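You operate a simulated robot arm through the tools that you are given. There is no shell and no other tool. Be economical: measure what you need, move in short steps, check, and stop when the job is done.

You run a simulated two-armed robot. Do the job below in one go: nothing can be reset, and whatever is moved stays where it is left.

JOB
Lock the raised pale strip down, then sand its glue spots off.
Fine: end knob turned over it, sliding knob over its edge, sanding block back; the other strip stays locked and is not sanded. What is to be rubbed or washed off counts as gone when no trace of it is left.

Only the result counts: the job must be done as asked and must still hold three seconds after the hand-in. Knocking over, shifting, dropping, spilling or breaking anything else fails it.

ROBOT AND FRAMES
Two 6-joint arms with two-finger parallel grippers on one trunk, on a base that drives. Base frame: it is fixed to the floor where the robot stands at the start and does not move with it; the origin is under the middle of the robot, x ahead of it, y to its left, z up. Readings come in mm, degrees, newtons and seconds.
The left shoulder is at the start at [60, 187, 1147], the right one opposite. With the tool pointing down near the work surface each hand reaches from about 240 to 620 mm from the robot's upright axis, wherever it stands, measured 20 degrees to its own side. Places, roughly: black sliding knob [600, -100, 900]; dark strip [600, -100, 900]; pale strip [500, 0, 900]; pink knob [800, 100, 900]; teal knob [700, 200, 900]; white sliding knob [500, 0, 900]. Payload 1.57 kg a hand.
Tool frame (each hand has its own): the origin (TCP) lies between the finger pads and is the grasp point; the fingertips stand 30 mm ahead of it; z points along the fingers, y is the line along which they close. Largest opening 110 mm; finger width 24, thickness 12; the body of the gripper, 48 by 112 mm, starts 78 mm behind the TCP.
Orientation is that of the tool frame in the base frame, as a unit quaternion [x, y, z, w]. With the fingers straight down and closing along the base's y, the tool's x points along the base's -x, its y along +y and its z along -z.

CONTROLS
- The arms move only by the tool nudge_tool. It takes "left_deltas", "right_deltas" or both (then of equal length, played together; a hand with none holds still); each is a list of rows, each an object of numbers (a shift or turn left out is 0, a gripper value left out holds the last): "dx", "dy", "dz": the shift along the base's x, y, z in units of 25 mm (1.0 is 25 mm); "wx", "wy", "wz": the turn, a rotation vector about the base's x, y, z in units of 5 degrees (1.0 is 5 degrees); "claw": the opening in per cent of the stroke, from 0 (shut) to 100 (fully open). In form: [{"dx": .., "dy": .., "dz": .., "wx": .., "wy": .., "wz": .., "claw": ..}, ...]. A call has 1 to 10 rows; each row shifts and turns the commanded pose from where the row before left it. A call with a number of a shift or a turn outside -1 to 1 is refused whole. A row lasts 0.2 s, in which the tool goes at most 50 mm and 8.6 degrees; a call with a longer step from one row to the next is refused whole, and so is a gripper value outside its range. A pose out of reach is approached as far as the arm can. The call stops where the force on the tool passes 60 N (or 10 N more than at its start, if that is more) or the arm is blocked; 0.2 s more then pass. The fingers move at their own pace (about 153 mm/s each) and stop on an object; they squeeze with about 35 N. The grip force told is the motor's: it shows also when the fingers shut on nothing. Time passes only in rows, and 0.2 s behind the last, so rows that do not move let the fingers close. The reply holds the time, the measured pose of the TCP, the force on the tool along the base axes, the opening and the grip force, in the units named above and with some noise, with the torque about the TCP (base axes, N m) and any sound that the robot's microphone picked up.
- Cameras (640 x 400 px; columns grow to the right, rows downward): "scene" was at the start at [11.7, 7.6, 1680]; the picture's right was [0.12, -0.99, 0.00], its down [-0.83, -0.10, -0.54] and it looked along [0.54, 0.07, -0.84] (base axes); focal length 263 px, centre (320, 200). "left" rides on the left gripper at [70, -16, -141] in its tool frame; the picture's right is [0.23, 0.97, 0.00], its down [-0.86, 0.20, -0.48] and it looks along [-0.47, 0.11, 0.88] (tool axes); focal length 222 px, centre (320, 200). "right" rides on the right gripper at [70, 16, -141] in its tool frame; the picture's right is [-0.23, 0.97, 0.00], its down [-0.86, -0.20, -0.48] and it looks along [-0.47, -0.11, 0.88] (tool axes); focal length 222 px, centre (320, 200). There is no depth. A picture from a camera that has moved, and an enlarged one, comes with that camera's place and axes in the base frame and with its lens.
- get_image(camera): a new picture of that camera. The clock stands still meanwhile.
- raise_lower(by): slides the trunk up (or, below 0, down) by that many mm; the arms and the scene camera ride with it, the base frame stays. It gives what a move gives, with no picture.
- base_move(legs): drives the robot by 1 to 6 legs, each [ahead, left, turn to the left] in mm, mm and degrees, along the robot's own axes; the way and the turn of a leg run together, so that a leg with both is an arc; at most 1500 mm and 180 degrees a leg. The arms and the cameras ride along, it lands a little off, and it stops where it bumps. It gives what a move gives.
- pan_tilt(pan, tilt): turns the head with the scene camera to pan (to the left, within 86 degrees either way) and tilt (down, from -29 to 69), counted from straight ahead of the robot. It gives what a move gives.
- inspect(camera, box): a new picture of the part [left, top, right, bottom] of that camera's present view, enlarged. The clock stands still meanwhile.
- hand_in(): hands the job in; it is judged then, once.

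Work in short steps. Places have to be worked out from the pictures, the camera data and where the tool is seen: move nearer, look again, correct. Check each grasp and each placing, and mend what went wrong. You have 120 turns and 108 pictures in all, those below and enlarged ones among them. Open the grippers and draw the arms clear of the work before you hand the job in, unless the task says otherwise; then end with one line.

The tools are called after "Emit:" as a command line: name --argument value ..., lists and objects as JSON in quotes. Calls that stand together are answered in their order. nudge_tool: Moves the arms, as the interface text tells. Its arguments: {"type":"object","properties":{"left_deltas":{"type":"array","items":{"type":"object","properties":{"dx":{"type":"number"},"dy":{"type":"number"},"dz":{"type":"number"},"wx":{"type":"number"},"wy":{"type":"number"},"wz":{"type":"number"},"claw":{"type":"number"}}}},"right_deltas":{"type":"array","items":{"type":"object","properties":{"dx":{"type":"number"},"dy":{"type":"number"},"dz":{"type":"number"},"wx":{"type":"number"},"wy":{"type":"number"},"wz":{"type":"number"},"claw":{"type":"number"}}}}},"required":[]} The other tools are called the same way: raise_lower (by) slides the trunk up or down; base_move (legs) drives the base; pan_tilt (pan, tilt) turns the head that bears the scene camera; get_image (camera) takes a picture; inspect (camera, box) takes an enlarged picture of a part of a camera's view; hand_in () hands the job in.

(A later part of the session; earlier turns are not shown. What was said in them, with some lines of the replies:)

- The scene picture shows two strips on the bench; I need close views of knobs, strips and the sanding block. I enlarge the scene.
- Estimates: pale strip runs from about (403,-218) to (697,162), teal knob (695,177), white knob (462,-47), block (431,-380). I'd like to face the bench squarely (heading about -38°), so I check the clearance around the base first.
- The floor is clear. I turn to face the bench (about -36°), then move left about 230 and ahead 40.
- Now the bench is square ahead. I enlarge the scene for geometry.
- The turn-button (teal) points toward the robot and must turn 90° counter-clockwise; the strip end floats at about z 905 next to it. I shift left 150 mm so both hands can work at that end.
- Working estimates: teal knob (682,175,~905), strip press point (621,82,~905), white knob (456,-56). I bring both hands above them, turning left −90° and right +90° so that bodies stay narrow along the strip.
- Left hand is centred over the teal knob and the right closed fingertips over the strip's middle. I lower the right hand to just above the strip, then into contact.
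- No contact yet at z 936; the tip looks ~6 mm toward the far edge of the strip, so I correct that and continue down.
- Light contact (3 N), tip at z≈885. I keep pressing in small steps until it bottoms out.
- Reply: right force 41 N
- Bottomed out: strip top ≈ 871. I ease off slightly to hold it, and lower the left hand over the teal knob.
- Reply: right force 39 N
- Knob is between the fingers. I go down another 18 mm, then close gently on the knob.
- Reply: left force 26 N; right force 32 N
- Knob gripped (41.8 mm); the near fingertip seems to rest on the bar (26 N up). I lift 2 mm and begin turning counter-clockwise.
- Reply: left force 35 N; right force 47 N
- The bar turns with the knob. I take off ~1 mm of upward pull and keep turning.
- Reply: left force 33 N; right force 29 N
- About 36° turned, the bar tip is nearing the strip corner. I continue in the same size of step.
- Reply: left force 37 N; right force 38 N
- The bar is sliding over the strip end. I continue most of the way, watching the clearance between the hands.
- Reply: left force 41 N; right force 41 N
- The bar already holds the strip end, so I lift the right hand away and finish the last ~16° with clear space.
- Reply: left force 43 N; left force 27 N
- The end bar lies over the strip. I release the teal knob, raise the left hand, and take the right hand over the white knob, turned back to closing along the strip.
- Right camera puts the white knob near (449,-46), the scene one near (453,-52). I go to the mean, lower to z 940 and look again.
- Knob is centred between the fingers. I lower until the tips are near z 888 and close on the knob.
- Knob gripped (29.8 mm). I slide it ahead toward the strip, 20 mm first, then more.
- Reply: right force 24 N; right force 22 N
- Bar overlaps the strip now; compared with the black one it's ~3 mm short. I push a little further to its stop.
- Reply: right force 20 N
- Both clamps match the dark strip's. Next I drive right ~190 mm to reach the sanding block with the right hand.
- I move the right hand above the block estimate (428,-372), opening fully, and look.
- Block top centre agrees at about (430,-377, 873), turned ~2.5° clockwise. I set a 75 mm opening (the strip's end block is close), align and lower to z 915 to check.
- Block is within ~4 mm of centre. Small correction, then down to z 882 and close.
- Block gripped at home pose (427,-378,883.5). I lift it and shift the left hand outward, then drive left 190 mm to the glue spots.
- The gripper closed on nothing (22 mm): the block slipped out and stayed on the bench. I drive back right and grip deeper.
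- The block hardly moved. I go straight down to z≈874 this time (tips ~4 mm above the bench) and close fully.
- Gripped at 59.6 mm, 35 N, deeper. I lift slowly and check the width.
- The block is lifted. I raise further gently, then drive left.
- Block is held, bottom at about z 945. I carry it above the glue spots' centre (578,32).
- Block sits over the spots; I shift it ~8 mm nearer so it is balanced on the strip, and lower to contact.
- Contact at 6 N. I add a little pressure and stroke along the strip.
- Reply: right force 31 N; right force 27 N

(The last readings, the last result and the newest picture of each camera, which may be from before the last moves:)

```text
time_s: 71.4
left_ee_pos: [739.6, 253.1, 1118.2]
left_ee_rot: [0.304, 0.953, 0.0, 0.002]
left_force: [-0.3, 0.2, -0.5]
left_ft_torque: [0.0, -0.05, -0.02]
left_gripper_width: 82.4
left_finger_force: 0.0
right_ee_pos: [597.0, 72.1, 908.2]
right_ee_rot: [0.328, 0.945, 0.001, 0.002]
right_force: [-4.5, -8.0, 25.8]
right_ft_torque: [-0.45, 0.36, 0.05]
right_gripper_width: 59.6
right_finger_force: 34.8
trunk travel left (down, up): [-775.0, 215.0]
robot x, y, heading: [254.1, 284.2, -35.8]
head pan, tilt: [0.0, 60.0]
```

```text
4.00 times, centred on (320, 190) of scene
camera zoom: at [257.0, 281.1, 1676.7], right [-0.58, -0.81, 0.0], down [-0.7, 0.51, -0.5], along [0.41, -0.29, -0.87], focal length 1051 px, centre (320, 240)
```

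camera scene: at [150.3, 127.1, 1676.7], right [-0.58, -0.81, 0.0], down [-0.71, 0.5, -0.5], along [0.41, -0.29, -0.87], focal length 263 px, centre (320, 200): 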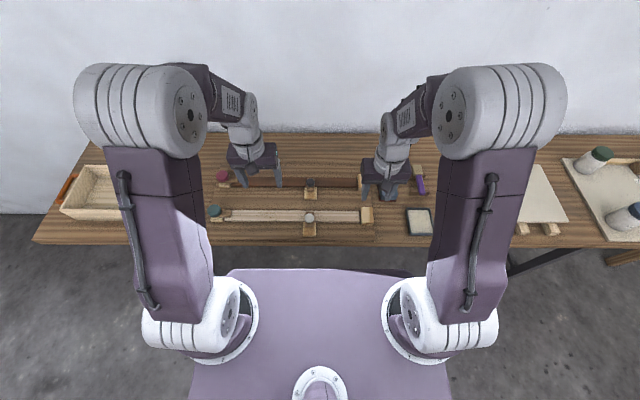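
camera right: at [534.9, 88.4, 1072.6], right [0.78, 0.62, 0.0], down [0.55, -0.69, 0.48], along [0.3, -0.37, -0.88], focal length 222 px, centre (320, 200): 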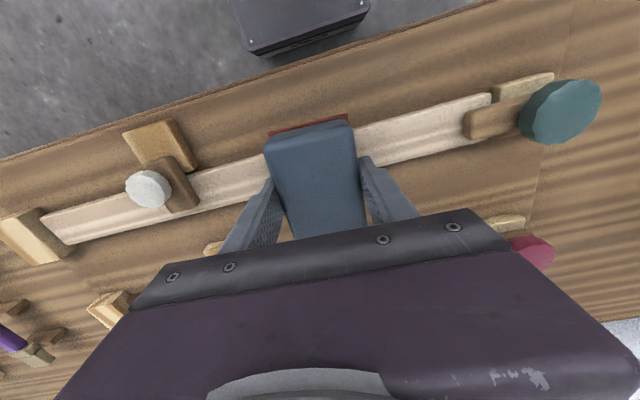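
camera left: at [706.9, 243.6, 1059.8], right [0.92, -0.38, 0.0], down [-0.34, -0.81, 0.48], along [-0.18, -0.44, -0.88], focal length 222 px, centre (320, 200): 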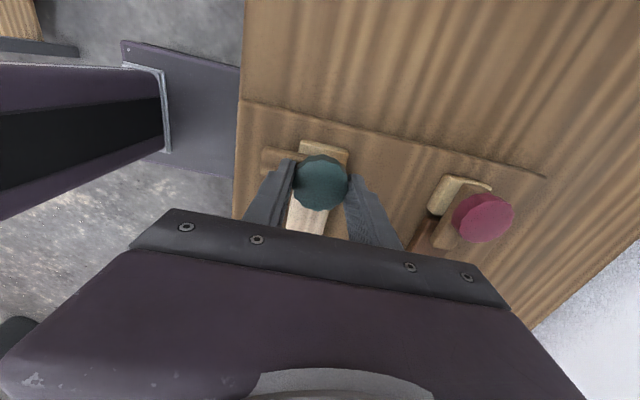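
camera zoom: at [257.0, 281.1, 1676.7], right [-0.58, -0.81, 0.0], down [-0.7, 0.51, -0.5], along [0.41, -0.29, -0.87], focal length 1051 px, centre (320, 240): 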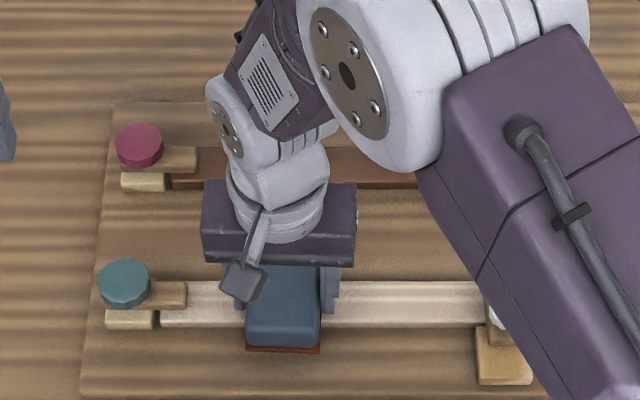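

Visible part looks clean already. I run more strokes to be sure.

Emit:
nudge_tool --right_deltas '[{"dx": -0.38, "dy": -0.53}, {"dx": -0.38, "dy": -0.53}, {"dx": -0.38, "dy": -0.53}, {"dx": -0.38, "dy": -0.53}, {"dx": -0.38, "dy": -0.53}, {"dx": -0.38, "dy": -0.53}, {"dx": 0.45, "dy": 0.63}, {"dx": 0.45, "dy": 0.63}, {"dx": 0.45, "dy": 0.63}, {"dx": 0.45, "dy": 0.63}]'

Emit:
nudge_tool --right_deltas '[{"dx": -0.42, "dy": -0.585}, {"dx": -0.42, "dy": -0.585}, {"dx": -0.42, "dy": -0.585}, {"dx": -0.42, "dy": -0.585}, {"dx": -0.42, "dy": -0.585}, {"dx": 0.42, "dy": 0.585}, {"dx": 0.42, "dy": 0.585}, {"dx": 0.42, "dy": 0.585}, {"dx": 0.42, "dy": 0.585}, {"dx": 0.42, "dy": 0.585}]'

Emit:
nudge_tool --right_deltas '[{"dz": 0.3}, {"dz": 0.6}, {"dz": 0.6}, {"dz": 0.6}, {"dz": 0.6}, {"dx": 0.4, "dy": -0.3, "dz": 0.5}, {"dx": 0.8, "dy": -0.58}, {"dx": 0.8, "dy": -0.58}, {}]'

Emit:
inspect --camera "scene" --box '[260, 180, 360, 240]'

```text
time_s: 73.6
left_ee_pos: [737.6, 253.3, 1118.8]
left_ee_rot: [0.304, 0.953, 0.001, 0.002]
left_force: [-0.3, 0.6, -0.1]
left_ft_torque: [-0.01, 0.0, 0.01]
left_gripper_width: 82.3
left_finger_force: 0.0
right_ee_pos: [583.3, 56.8, 908.6]
right_ee_rot: [0.329, 0.944, 0.0, -0.001]
right_force: [-5.9, -7.3, 22.8]
right_ft_torque: [-0.4, 0.0, -0.1]
right_gripper_width: 59.6
right_finger_force: 34.9
trunk travel left (down, up): [-775.0, 215.0]
robot x, y, heading: [254.0, 283.7, -35.7]
head pan, tilt: [0.0, 60.0]
```

```text
time_s: 75.8
left_ee_pos: [738.5, 253.1, 1117.9]
left_ee_rot: [0.304, 0.953, 0.0, 0.002]
left_force: [0.2, 0.6, -0.3]
left_ft_torque: [0.0, -0.03, -0.02]
left_gripper_width: 82.6
left_finger_force: 0.0
right_ee_pos: [584.8, 58.1, 907.4]
right_ee_rot: [0.328, 0.945, 0.0, 0.001]
right_force: [-4.2, -4.9, 21.0]
right_ft_torque: [-0.26, 0.12, 0.0]
right_gripper_width: 59.6
right_finger_force: 35.1
trunk travel left (down, up): [-775.0, 215.0]
robot x, y, heading: [251.2, 286.7, -35.9]
head pan, tilt: [0.0, 60.0]
```

```text
time_s: 77.8
left_ee_pos: [741.6, 252.6, 1117.5]
left_ee_rot: [0.303, 0.953, 0.0, 0.0]
left_force: [-0.7, -1.0, 0.8]
left_ft_torque: [-0.02, -0.04, 0.02]
left_gripper_width: 82.5
left_finger_force: 0.0
right_ee_pos: [638.3, 21.2, 988.3]
right_ee_rot: [0.328, 0.945, 0.0, 0.0]
right_force: [-0.6, -0.3, -1.7]
right_ft_torque: [-0.01, 0.01, 0.01]
right_gripper_width: 59.6
right_finger_force: 35.0
trunk travel left (down, up): [-775.0, 215.0]
robot x, y, heading: [254.9, 284.6, -35.5]
head pan, tilt: [0.0, 60.0]
```

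```text
6.40 times, centred on (310, 210) of scene
camera zoom: at [260.3, 281.2, 1676.7], right [-0.59, -0.81, 0.0], down [-0.7, 0.51, -0.5], along [0.41, -0.29, -0.87], focal length 1681 px, centre (384, 136)
```

zoom: 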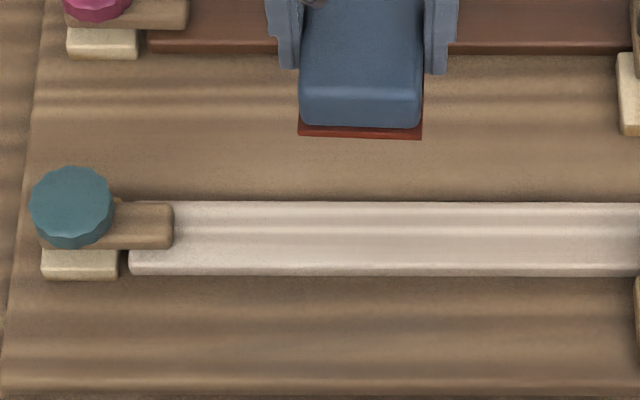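

The strip looks clean. I also check with the left camera for faint leftovers.

Emit:
get_image --camera "left"

Emit:
inspect --camera "scene" --box '[290, 190, 410, 240]'

```text
44 pictures are left
camera left: at [674.3, 280.9, 1259.3], right [0.38, 0.93, 0.0], down [0.81, -0.33, 0.48], along [0.44, -0.18, -0.88], focal length 222 px, centre (320, 200)
```

left: 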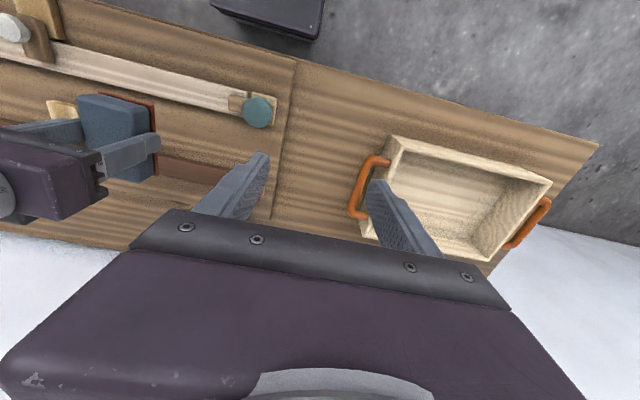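

```text
5.33 times, centred on (350, 215) of scene
camera zoom: at [260.3, 281.2, 1676.7], right [-0.59, -0.81, 0.0], down [-0.7, 0.51, -0.5], along [0.41, -0.29, -0.87], focal length 1401 px, centre (160, 120)
```

zoom: 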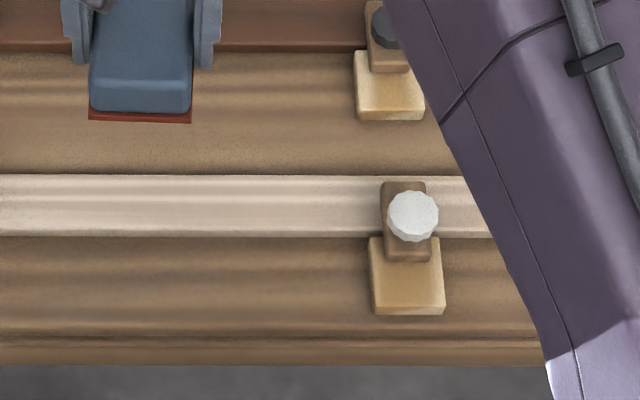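

No trace left. I bring the block back to the carry pose and drive right to its home.

Emit:
nudge_tool --right_deltas '[{"dx": -0.412, "dy": -0.97}, {"dx": -0.412, "dy": -0.97}, {"dx": -0.412, "dy": -0.97}, {"dx": -0.412, "dy": -0.97}, {"dx": -0.412, "dy": -0.97}, {"dx": -0.412, "dy": -0.97}, {"dx": -0.412, "dy": -0.97}, {"dx": -0.412, "dy": -0.97}, {"dx": -0.412, "dy": -0.97}, {"dx": -0.412, "dy": -0.97}]'

Emit:
base_move --legs '[[0, -190, 0]]'

Emit:
nudge_tool --right_deltas '[{}, {}]'

Emit:
inspect --camera "scene" --box '[340, 145, 440, 215]'

```text
time_s: 80.0
left_ee_pos: [740.4, 253.2, 1118.1]
left_ee_rot: [0.304, 0.953, 0.001, 0.001]
left_force: [0.3, 0.0, 0.1]
left_ft_torque: [0.03, -0.05, 0.0]
left_gripper_width: 82.6
left_finger_force: 0.2
right_ee_pos: [532.9, -222.6, 985.9]
right_ee_rot: [0.328, 0.945, 0.0, 0.0]
right_force: [-0.5, 0.2, -1.6]
right_ft_torque: [0.02, 0.01, 0.01]
right_gripper_width: 59.9
right_finger_force: 34.7
trunk travel left (down, up): [-775.0, 215.0]
robot x, y, heading: [256.7, 286.0, -35.8]
head pan, tilt: [0.0, 60.0]
```

```text
time_s: 81.5
left_ee_pos: [631.6, 101.7, 1117.1]
left_ee_rot: [0.304, 0.953, -0.001, 0.001]
left_force: [0.6, 1.0, -0.7]
left_ft_torque: [-0.03, -0.02, 0.02]
left_gripper_width: 82.5
left_finger_force: 0.0
right_ee_pos: [423.1, -374.8, 987.5]
right_ee_rot: [0.328, 0.945, 0.0, 0.0]
right_force: [-0.6, -0.4, -1.1]
right_ft_torque: [-0.03, 0.04, -0.03]
right_gripper_width: 59.7
right_finger_force: 34.8
trunk travel left (down, up): [-775.0, 215.0]
robot x, y, heading: [140.3, 134.4, -35.7]
head pan, tilt: [0.0, 60.0]
```

```text
time_s: 82.1
left_ee_pos: [631.2, 99.8, 1117.7]
left_ee_rot: [0.303, 0.953, -0.001, 0.001]
left_force: [0.2, 0.1, -0.1]
left_ft_torque: [0.0, -0.01, 0.0]
left_gripper_width: 82.5
left_finger_force: 0.0
right_ee_pos: [422.3, -374.4, 987.5]
right_ee_rot: [0.328, 0.945, 0.0, 0.0]
right_force: [-0.1, -0.9, -2.1]
right_ft_torque: [0.01, 0.03, 0.0]
right_gripper_width: 59.5
right_finger_force: 34.9
trunk travel left (down, up): [-775.0, 215.0]
robot x, y, heading: [140.5, 131.4, -35.8]
head pan, tilt: [0.0, 60.0]
```

```text
5.71 times, centred on (390, 180) of scene
camera zoom: at [150.6, 128.0, 1676.7], right [-0.58, -0.81, 0.0], down [-0.7, 0.51, -0.5], along [0.41, -0.29, -0.87], focal length 1501 px, centre (-80, 314)
```

zoom: 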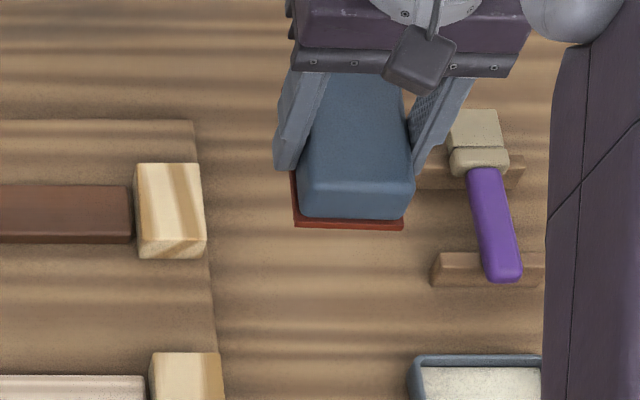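

I correct to the home xy (425.7,-376.8) and lower to just above the bench, checking the position.

Emit:
nudge_tool --right_deltas '[{"dx": 0.13, "dy": -0.1, "dz": -0.6}, {"dz": -0.8}, {"dz": -0.8}, {"dz": -0.8}, {"dz": -0.8}, {"dz": -0.3}, {}]'

Emit:
inspect --camera "scene" --box '[340, 145, 440, 215]'

```text
time_s: 83.7
left_ee_pos: [629.9, 100.7, 1117.9]
left_ee_rot: [0.304, 0.953, -0.001, 0.0]
left_force: [1.7, 0.0, -0.3]
left_ft_torque: [0.03, 0.0, 0.0]
left_gripper_width: 82.7
left_finger_force: 0.1
right_ee_pos: [423.9, -378.0, 884.1]
right_ee_rot: [0.328, 0.945, 0.0, 0.001]
right_force: [-0.2, -0.7, -2.3]
right_ft_torque: [0.03, -0.01, 0.01]
right_gripper_width: 59.5
right_finger_force: 34.9
trunk travel left (down, up): [-775.0, 215.0]
robot x, y, heading: [143.1, 134.4, -35.9]
head pan, tilt: [0.0, 60.0]
```

```text
5.71 times, centred on (390, 180) of scene
camera zoom: at [150.2, 127.5, 1676.7], right [-0.59, -0.81, 0.0], down [-0.7, 0.51, -0.5], along [0.41, -0.29, -0.87], focal length 1501 px, centre (-80, 314)
```

zoom: 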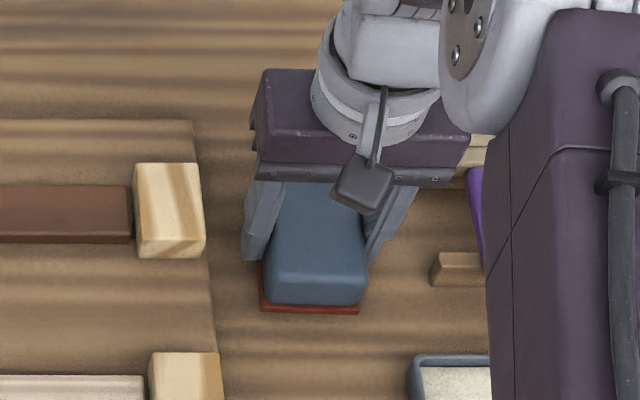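

Position matches the original within ~2 mm. I lower until contact and release.

Emit:
nudge_tool --right_deltas '[{"dz": -0.15}, {"dz": -0.1}, {"dz": -0.06}, {}]'

```text
time_s: 84.7
left_ee_pos: [629.1, 99.8, 1117.1]
left_ee_rot: [0.304, 0.953, 0.0, 0.001]
left_force: [-0.7, 0.6, 1.0]
left_ft_torque: [0.0, 0.0, 0.0]
left_gripper_width: 82.4
left_finger_force: 0.0
right_ee_pos: [424.4, -378.4, 876.6]
right_ee_rot: [0.328, 0.945, -0.001, 0.0]
right_force: [-0.4, 0.7, -1.5]
right_ft_torque: [0.02, -0.02, -0.01]
right_gripper_width: 59.4
right_finger_force: 35.4
trunk travel left (down, up): [-775.0, 215.0]
robot x, y, heading: [141.8, 131.1, -35.7]
head pan, tilt: [0.0, 60.0]
```

Still carrying the weight (-1.5 N); I go down in tiny steps to contact.

Emit:
nudge_tool --right_deltas '[{"dz": -0.05}, {"dz": -0.03}, {}]'

```text
time_s: 85.5
left_ee_pos: [630.2, 100.1, 1118.4]
left_ee_rot: [0.305, 0.952, 0.0, 0.0]
left_force: [0.2, 0.0, 0.5]
left_ft_torque: [-0.01, 0.0, -0.02]
left_gripper_width: 82.5
left_finger_force: 0.1
right_ee_pos: [424.7, -380.1, 876.0]
right_ee_rot: [0.328, 0.945, 0.0, 0.001]
right_force: [1.0, -3.5, 9.8]
right_ft_torque: [0.35, 0.2, 0.1]
right_gripper_width: 59.6
right_finger_force: 34.9
trunk travel left (down, up): [-775.0, 215.0]
robot x, y, heading: [140.9, 128.8, -35.9]
head pan, tilt: [0.0, 60.0]
```

Contact (10 N). I open to 75 mm and rise straight up.

Emit:
nudge_tool --right_deltas '[{"claw": 68}, {}, {}, {"dz": 0.4}, {"dz": 0.8}, {"dz": 1}, {"dz": 1}, {"dz": 1}, {"dz": 1}, {"dz": 1}]'

Emit:
nudge_tool --right_deltas '[{"dz": 1}, {"dx": -0.8, "dy": 0.55, "dz": 1}, {"dx": -0.8, "dy": 0.55}, {"dx": -0.8, "dy": 0.55}, {"dx": -0.8, "dy": 0.55}, {}]' --left_deltas '[{"dz": 1}, {"dx": -0.8, "dy": 0.55, "dz": 1}, {"dx": -0.8, "dy": 0.55}, {"dx": -0.8, "dy": 0.55}, {"dx": -0.8, "dy": 0.55}, {"claw": 100}]'

Emit:
get_image --camera "scene"

Emit:
inspect --camera "scene" --box '[190, 145, 440, 250]'

Emit:
get_image --camera "right"

```text
time_s: 87.7
left_ee_pos: [629.8, 99.8, 1116.1]
left_ee_rot: [0.305, 0.952, 0.0, 0.001]
left_force: [0.4, 0.5, -1.2]
left_ft_torque: [0.0, -0.01, -0.03]
left_gripper_width: 82.5
left_finger_force: 0.0
right_ee_pos: [425.4, -377.6, 1030.4]
right_ee_rot: [0.329, 0.944, 0.0, 0.0]
right_force: [-0.4, 0.6, 0.3]
right_ft_torque: [0.0, -0.02, -0.02]
right_gripper_width: 74.8
right_finger_force: 0.0
trunk travel left (down, up): [-775.0, 215.0]
robot x, y, heading: [141.6, 134.1, -35.7]
head pan, tilt: [0.0, 60.0]
```

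```text
time_s: 89.1
left_ee_pos: [550.0, 155.0, 1166.7]
left_ee_rot: [0.304, 0.953, 0.0, 0.0]
left_force: [0.6, -0.4, 0.0]
left_ft_torque: [0.01, 0.0, -0.01]
left_gripper_width: 109.8
left_finger_force: 0.0
right_ee_pos: [345.4, -323.3, 1078.5]
right_ee_rot: [0.328, 0.945, 0.001, -0.001]
right_force: [0.2, 0.4, 0.2]
right_ft_torque: [0.02, 0.0, 0.0]
right_gripper_width: 74.9
right_finger_force: 0.1
trunk travel left (down, up): [-775.0, 215.0]
robot x, y, heading: [143.2, 131.5, -35.8]
head pan, tilt: [0.0, 60.0]
```

```text
40 pictures are left
camera scene: at [151.3, 126.8, 1676.7], right [-0.59, -0.81, 0.0], down [-0.7, 0.51, -0.5], along [0.4, -0.29, -0.87], focal length 263 px, centre (320, 200)
```

scene: 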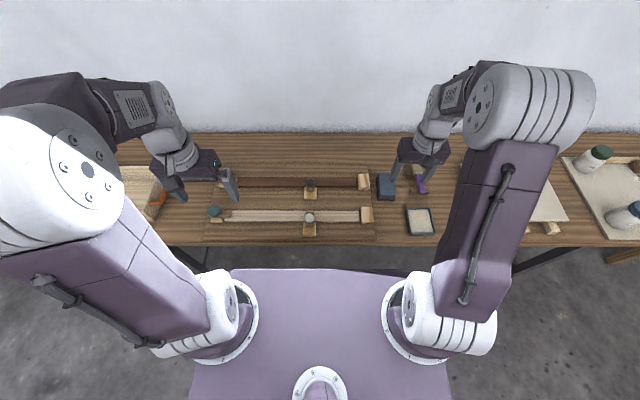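

```text
2.56 times, centred on (315, 198) of scene
camera zoom: at [151.3, 126.8, 1676.7], right [-0.59, -0.81, 0.0], down [-0.7, 0.51, -0.5], along [0.4, -0.29, -0.87], focal length 672 px, centre (333, 206)
```

zoom: 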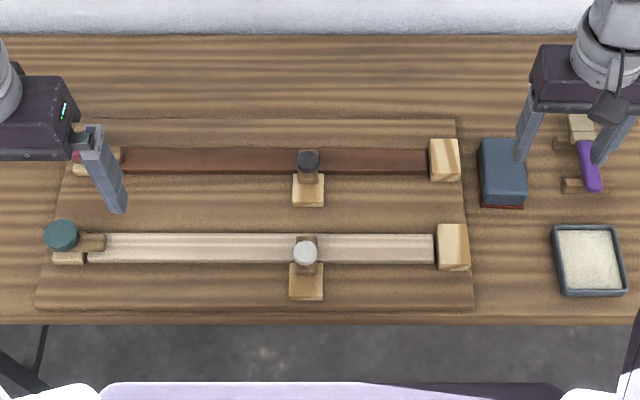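

```text
38 pictures are left
camera right: at [302.0, -266.5, 1221.3], right [0.78, 0.62, 0.0], down [0.55, -0.69, 0.48], along [0.3, -0.37, -0.88], focal length 222 px, centre (320, 200)
```

right: 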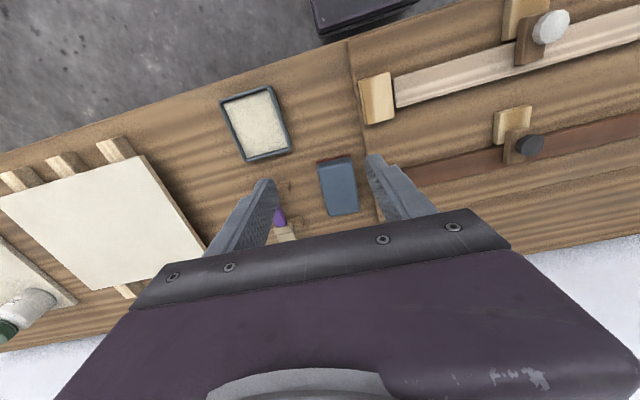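

The block is back and both knobs hold the strip. One last enlarged look at the sanded section before handing in.

Emit:
inspect --camera "scene" --box '[205, 195, 325, 245]'

Emit:
inspect --camera "left" --box '[0, 0, 320, 200]'

```text
5.33 times, centred on (265, 220) of scene
camera zoom: at [151.3, 126.8, 1676.7], right [-0.59, -0.81, 0.0], down [-0.7, 0.51, -0.5], along [0.4, -0.29, -0.87], focal length 1401 px, centre (613, 93)
```

zoom: 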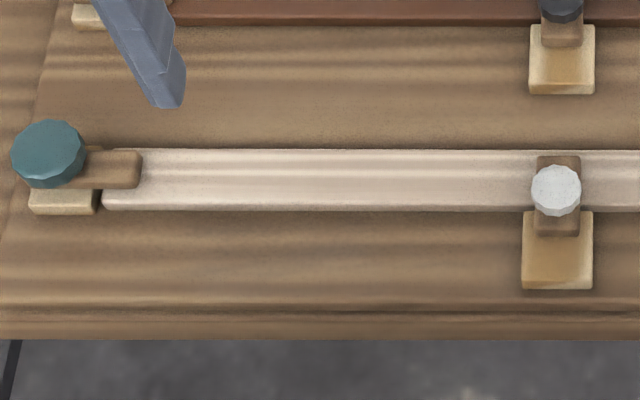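

```text
2.00 times, centred on (160, 100) of left
camera zoom: at [484.7, 181.8, 1308.1], right [0.38, 0.93, 0.0], down [0.81, -0.33, 0.48], along [0.44, -0.18, -0.88], focal length 444 px, centre (640, 400)
```

zoom: 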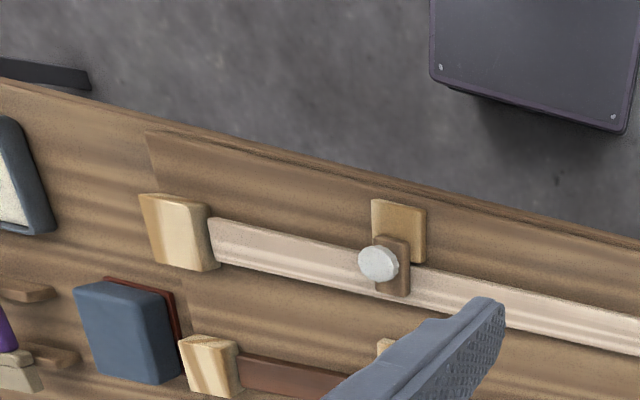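

All is clean and locked, and the arms are clear, so I hand in.

Emit:
hand_in

```text
The job is handed in.
```

The job is handed in: the pale strip is locked under the teal end knob and the white sliding knob. Its glue spots are sanded off with no trace visible in the last enlarged pictures. The sanding block is back within about 2 mm of where it stood, and the dark strip stays locked and unsanded.
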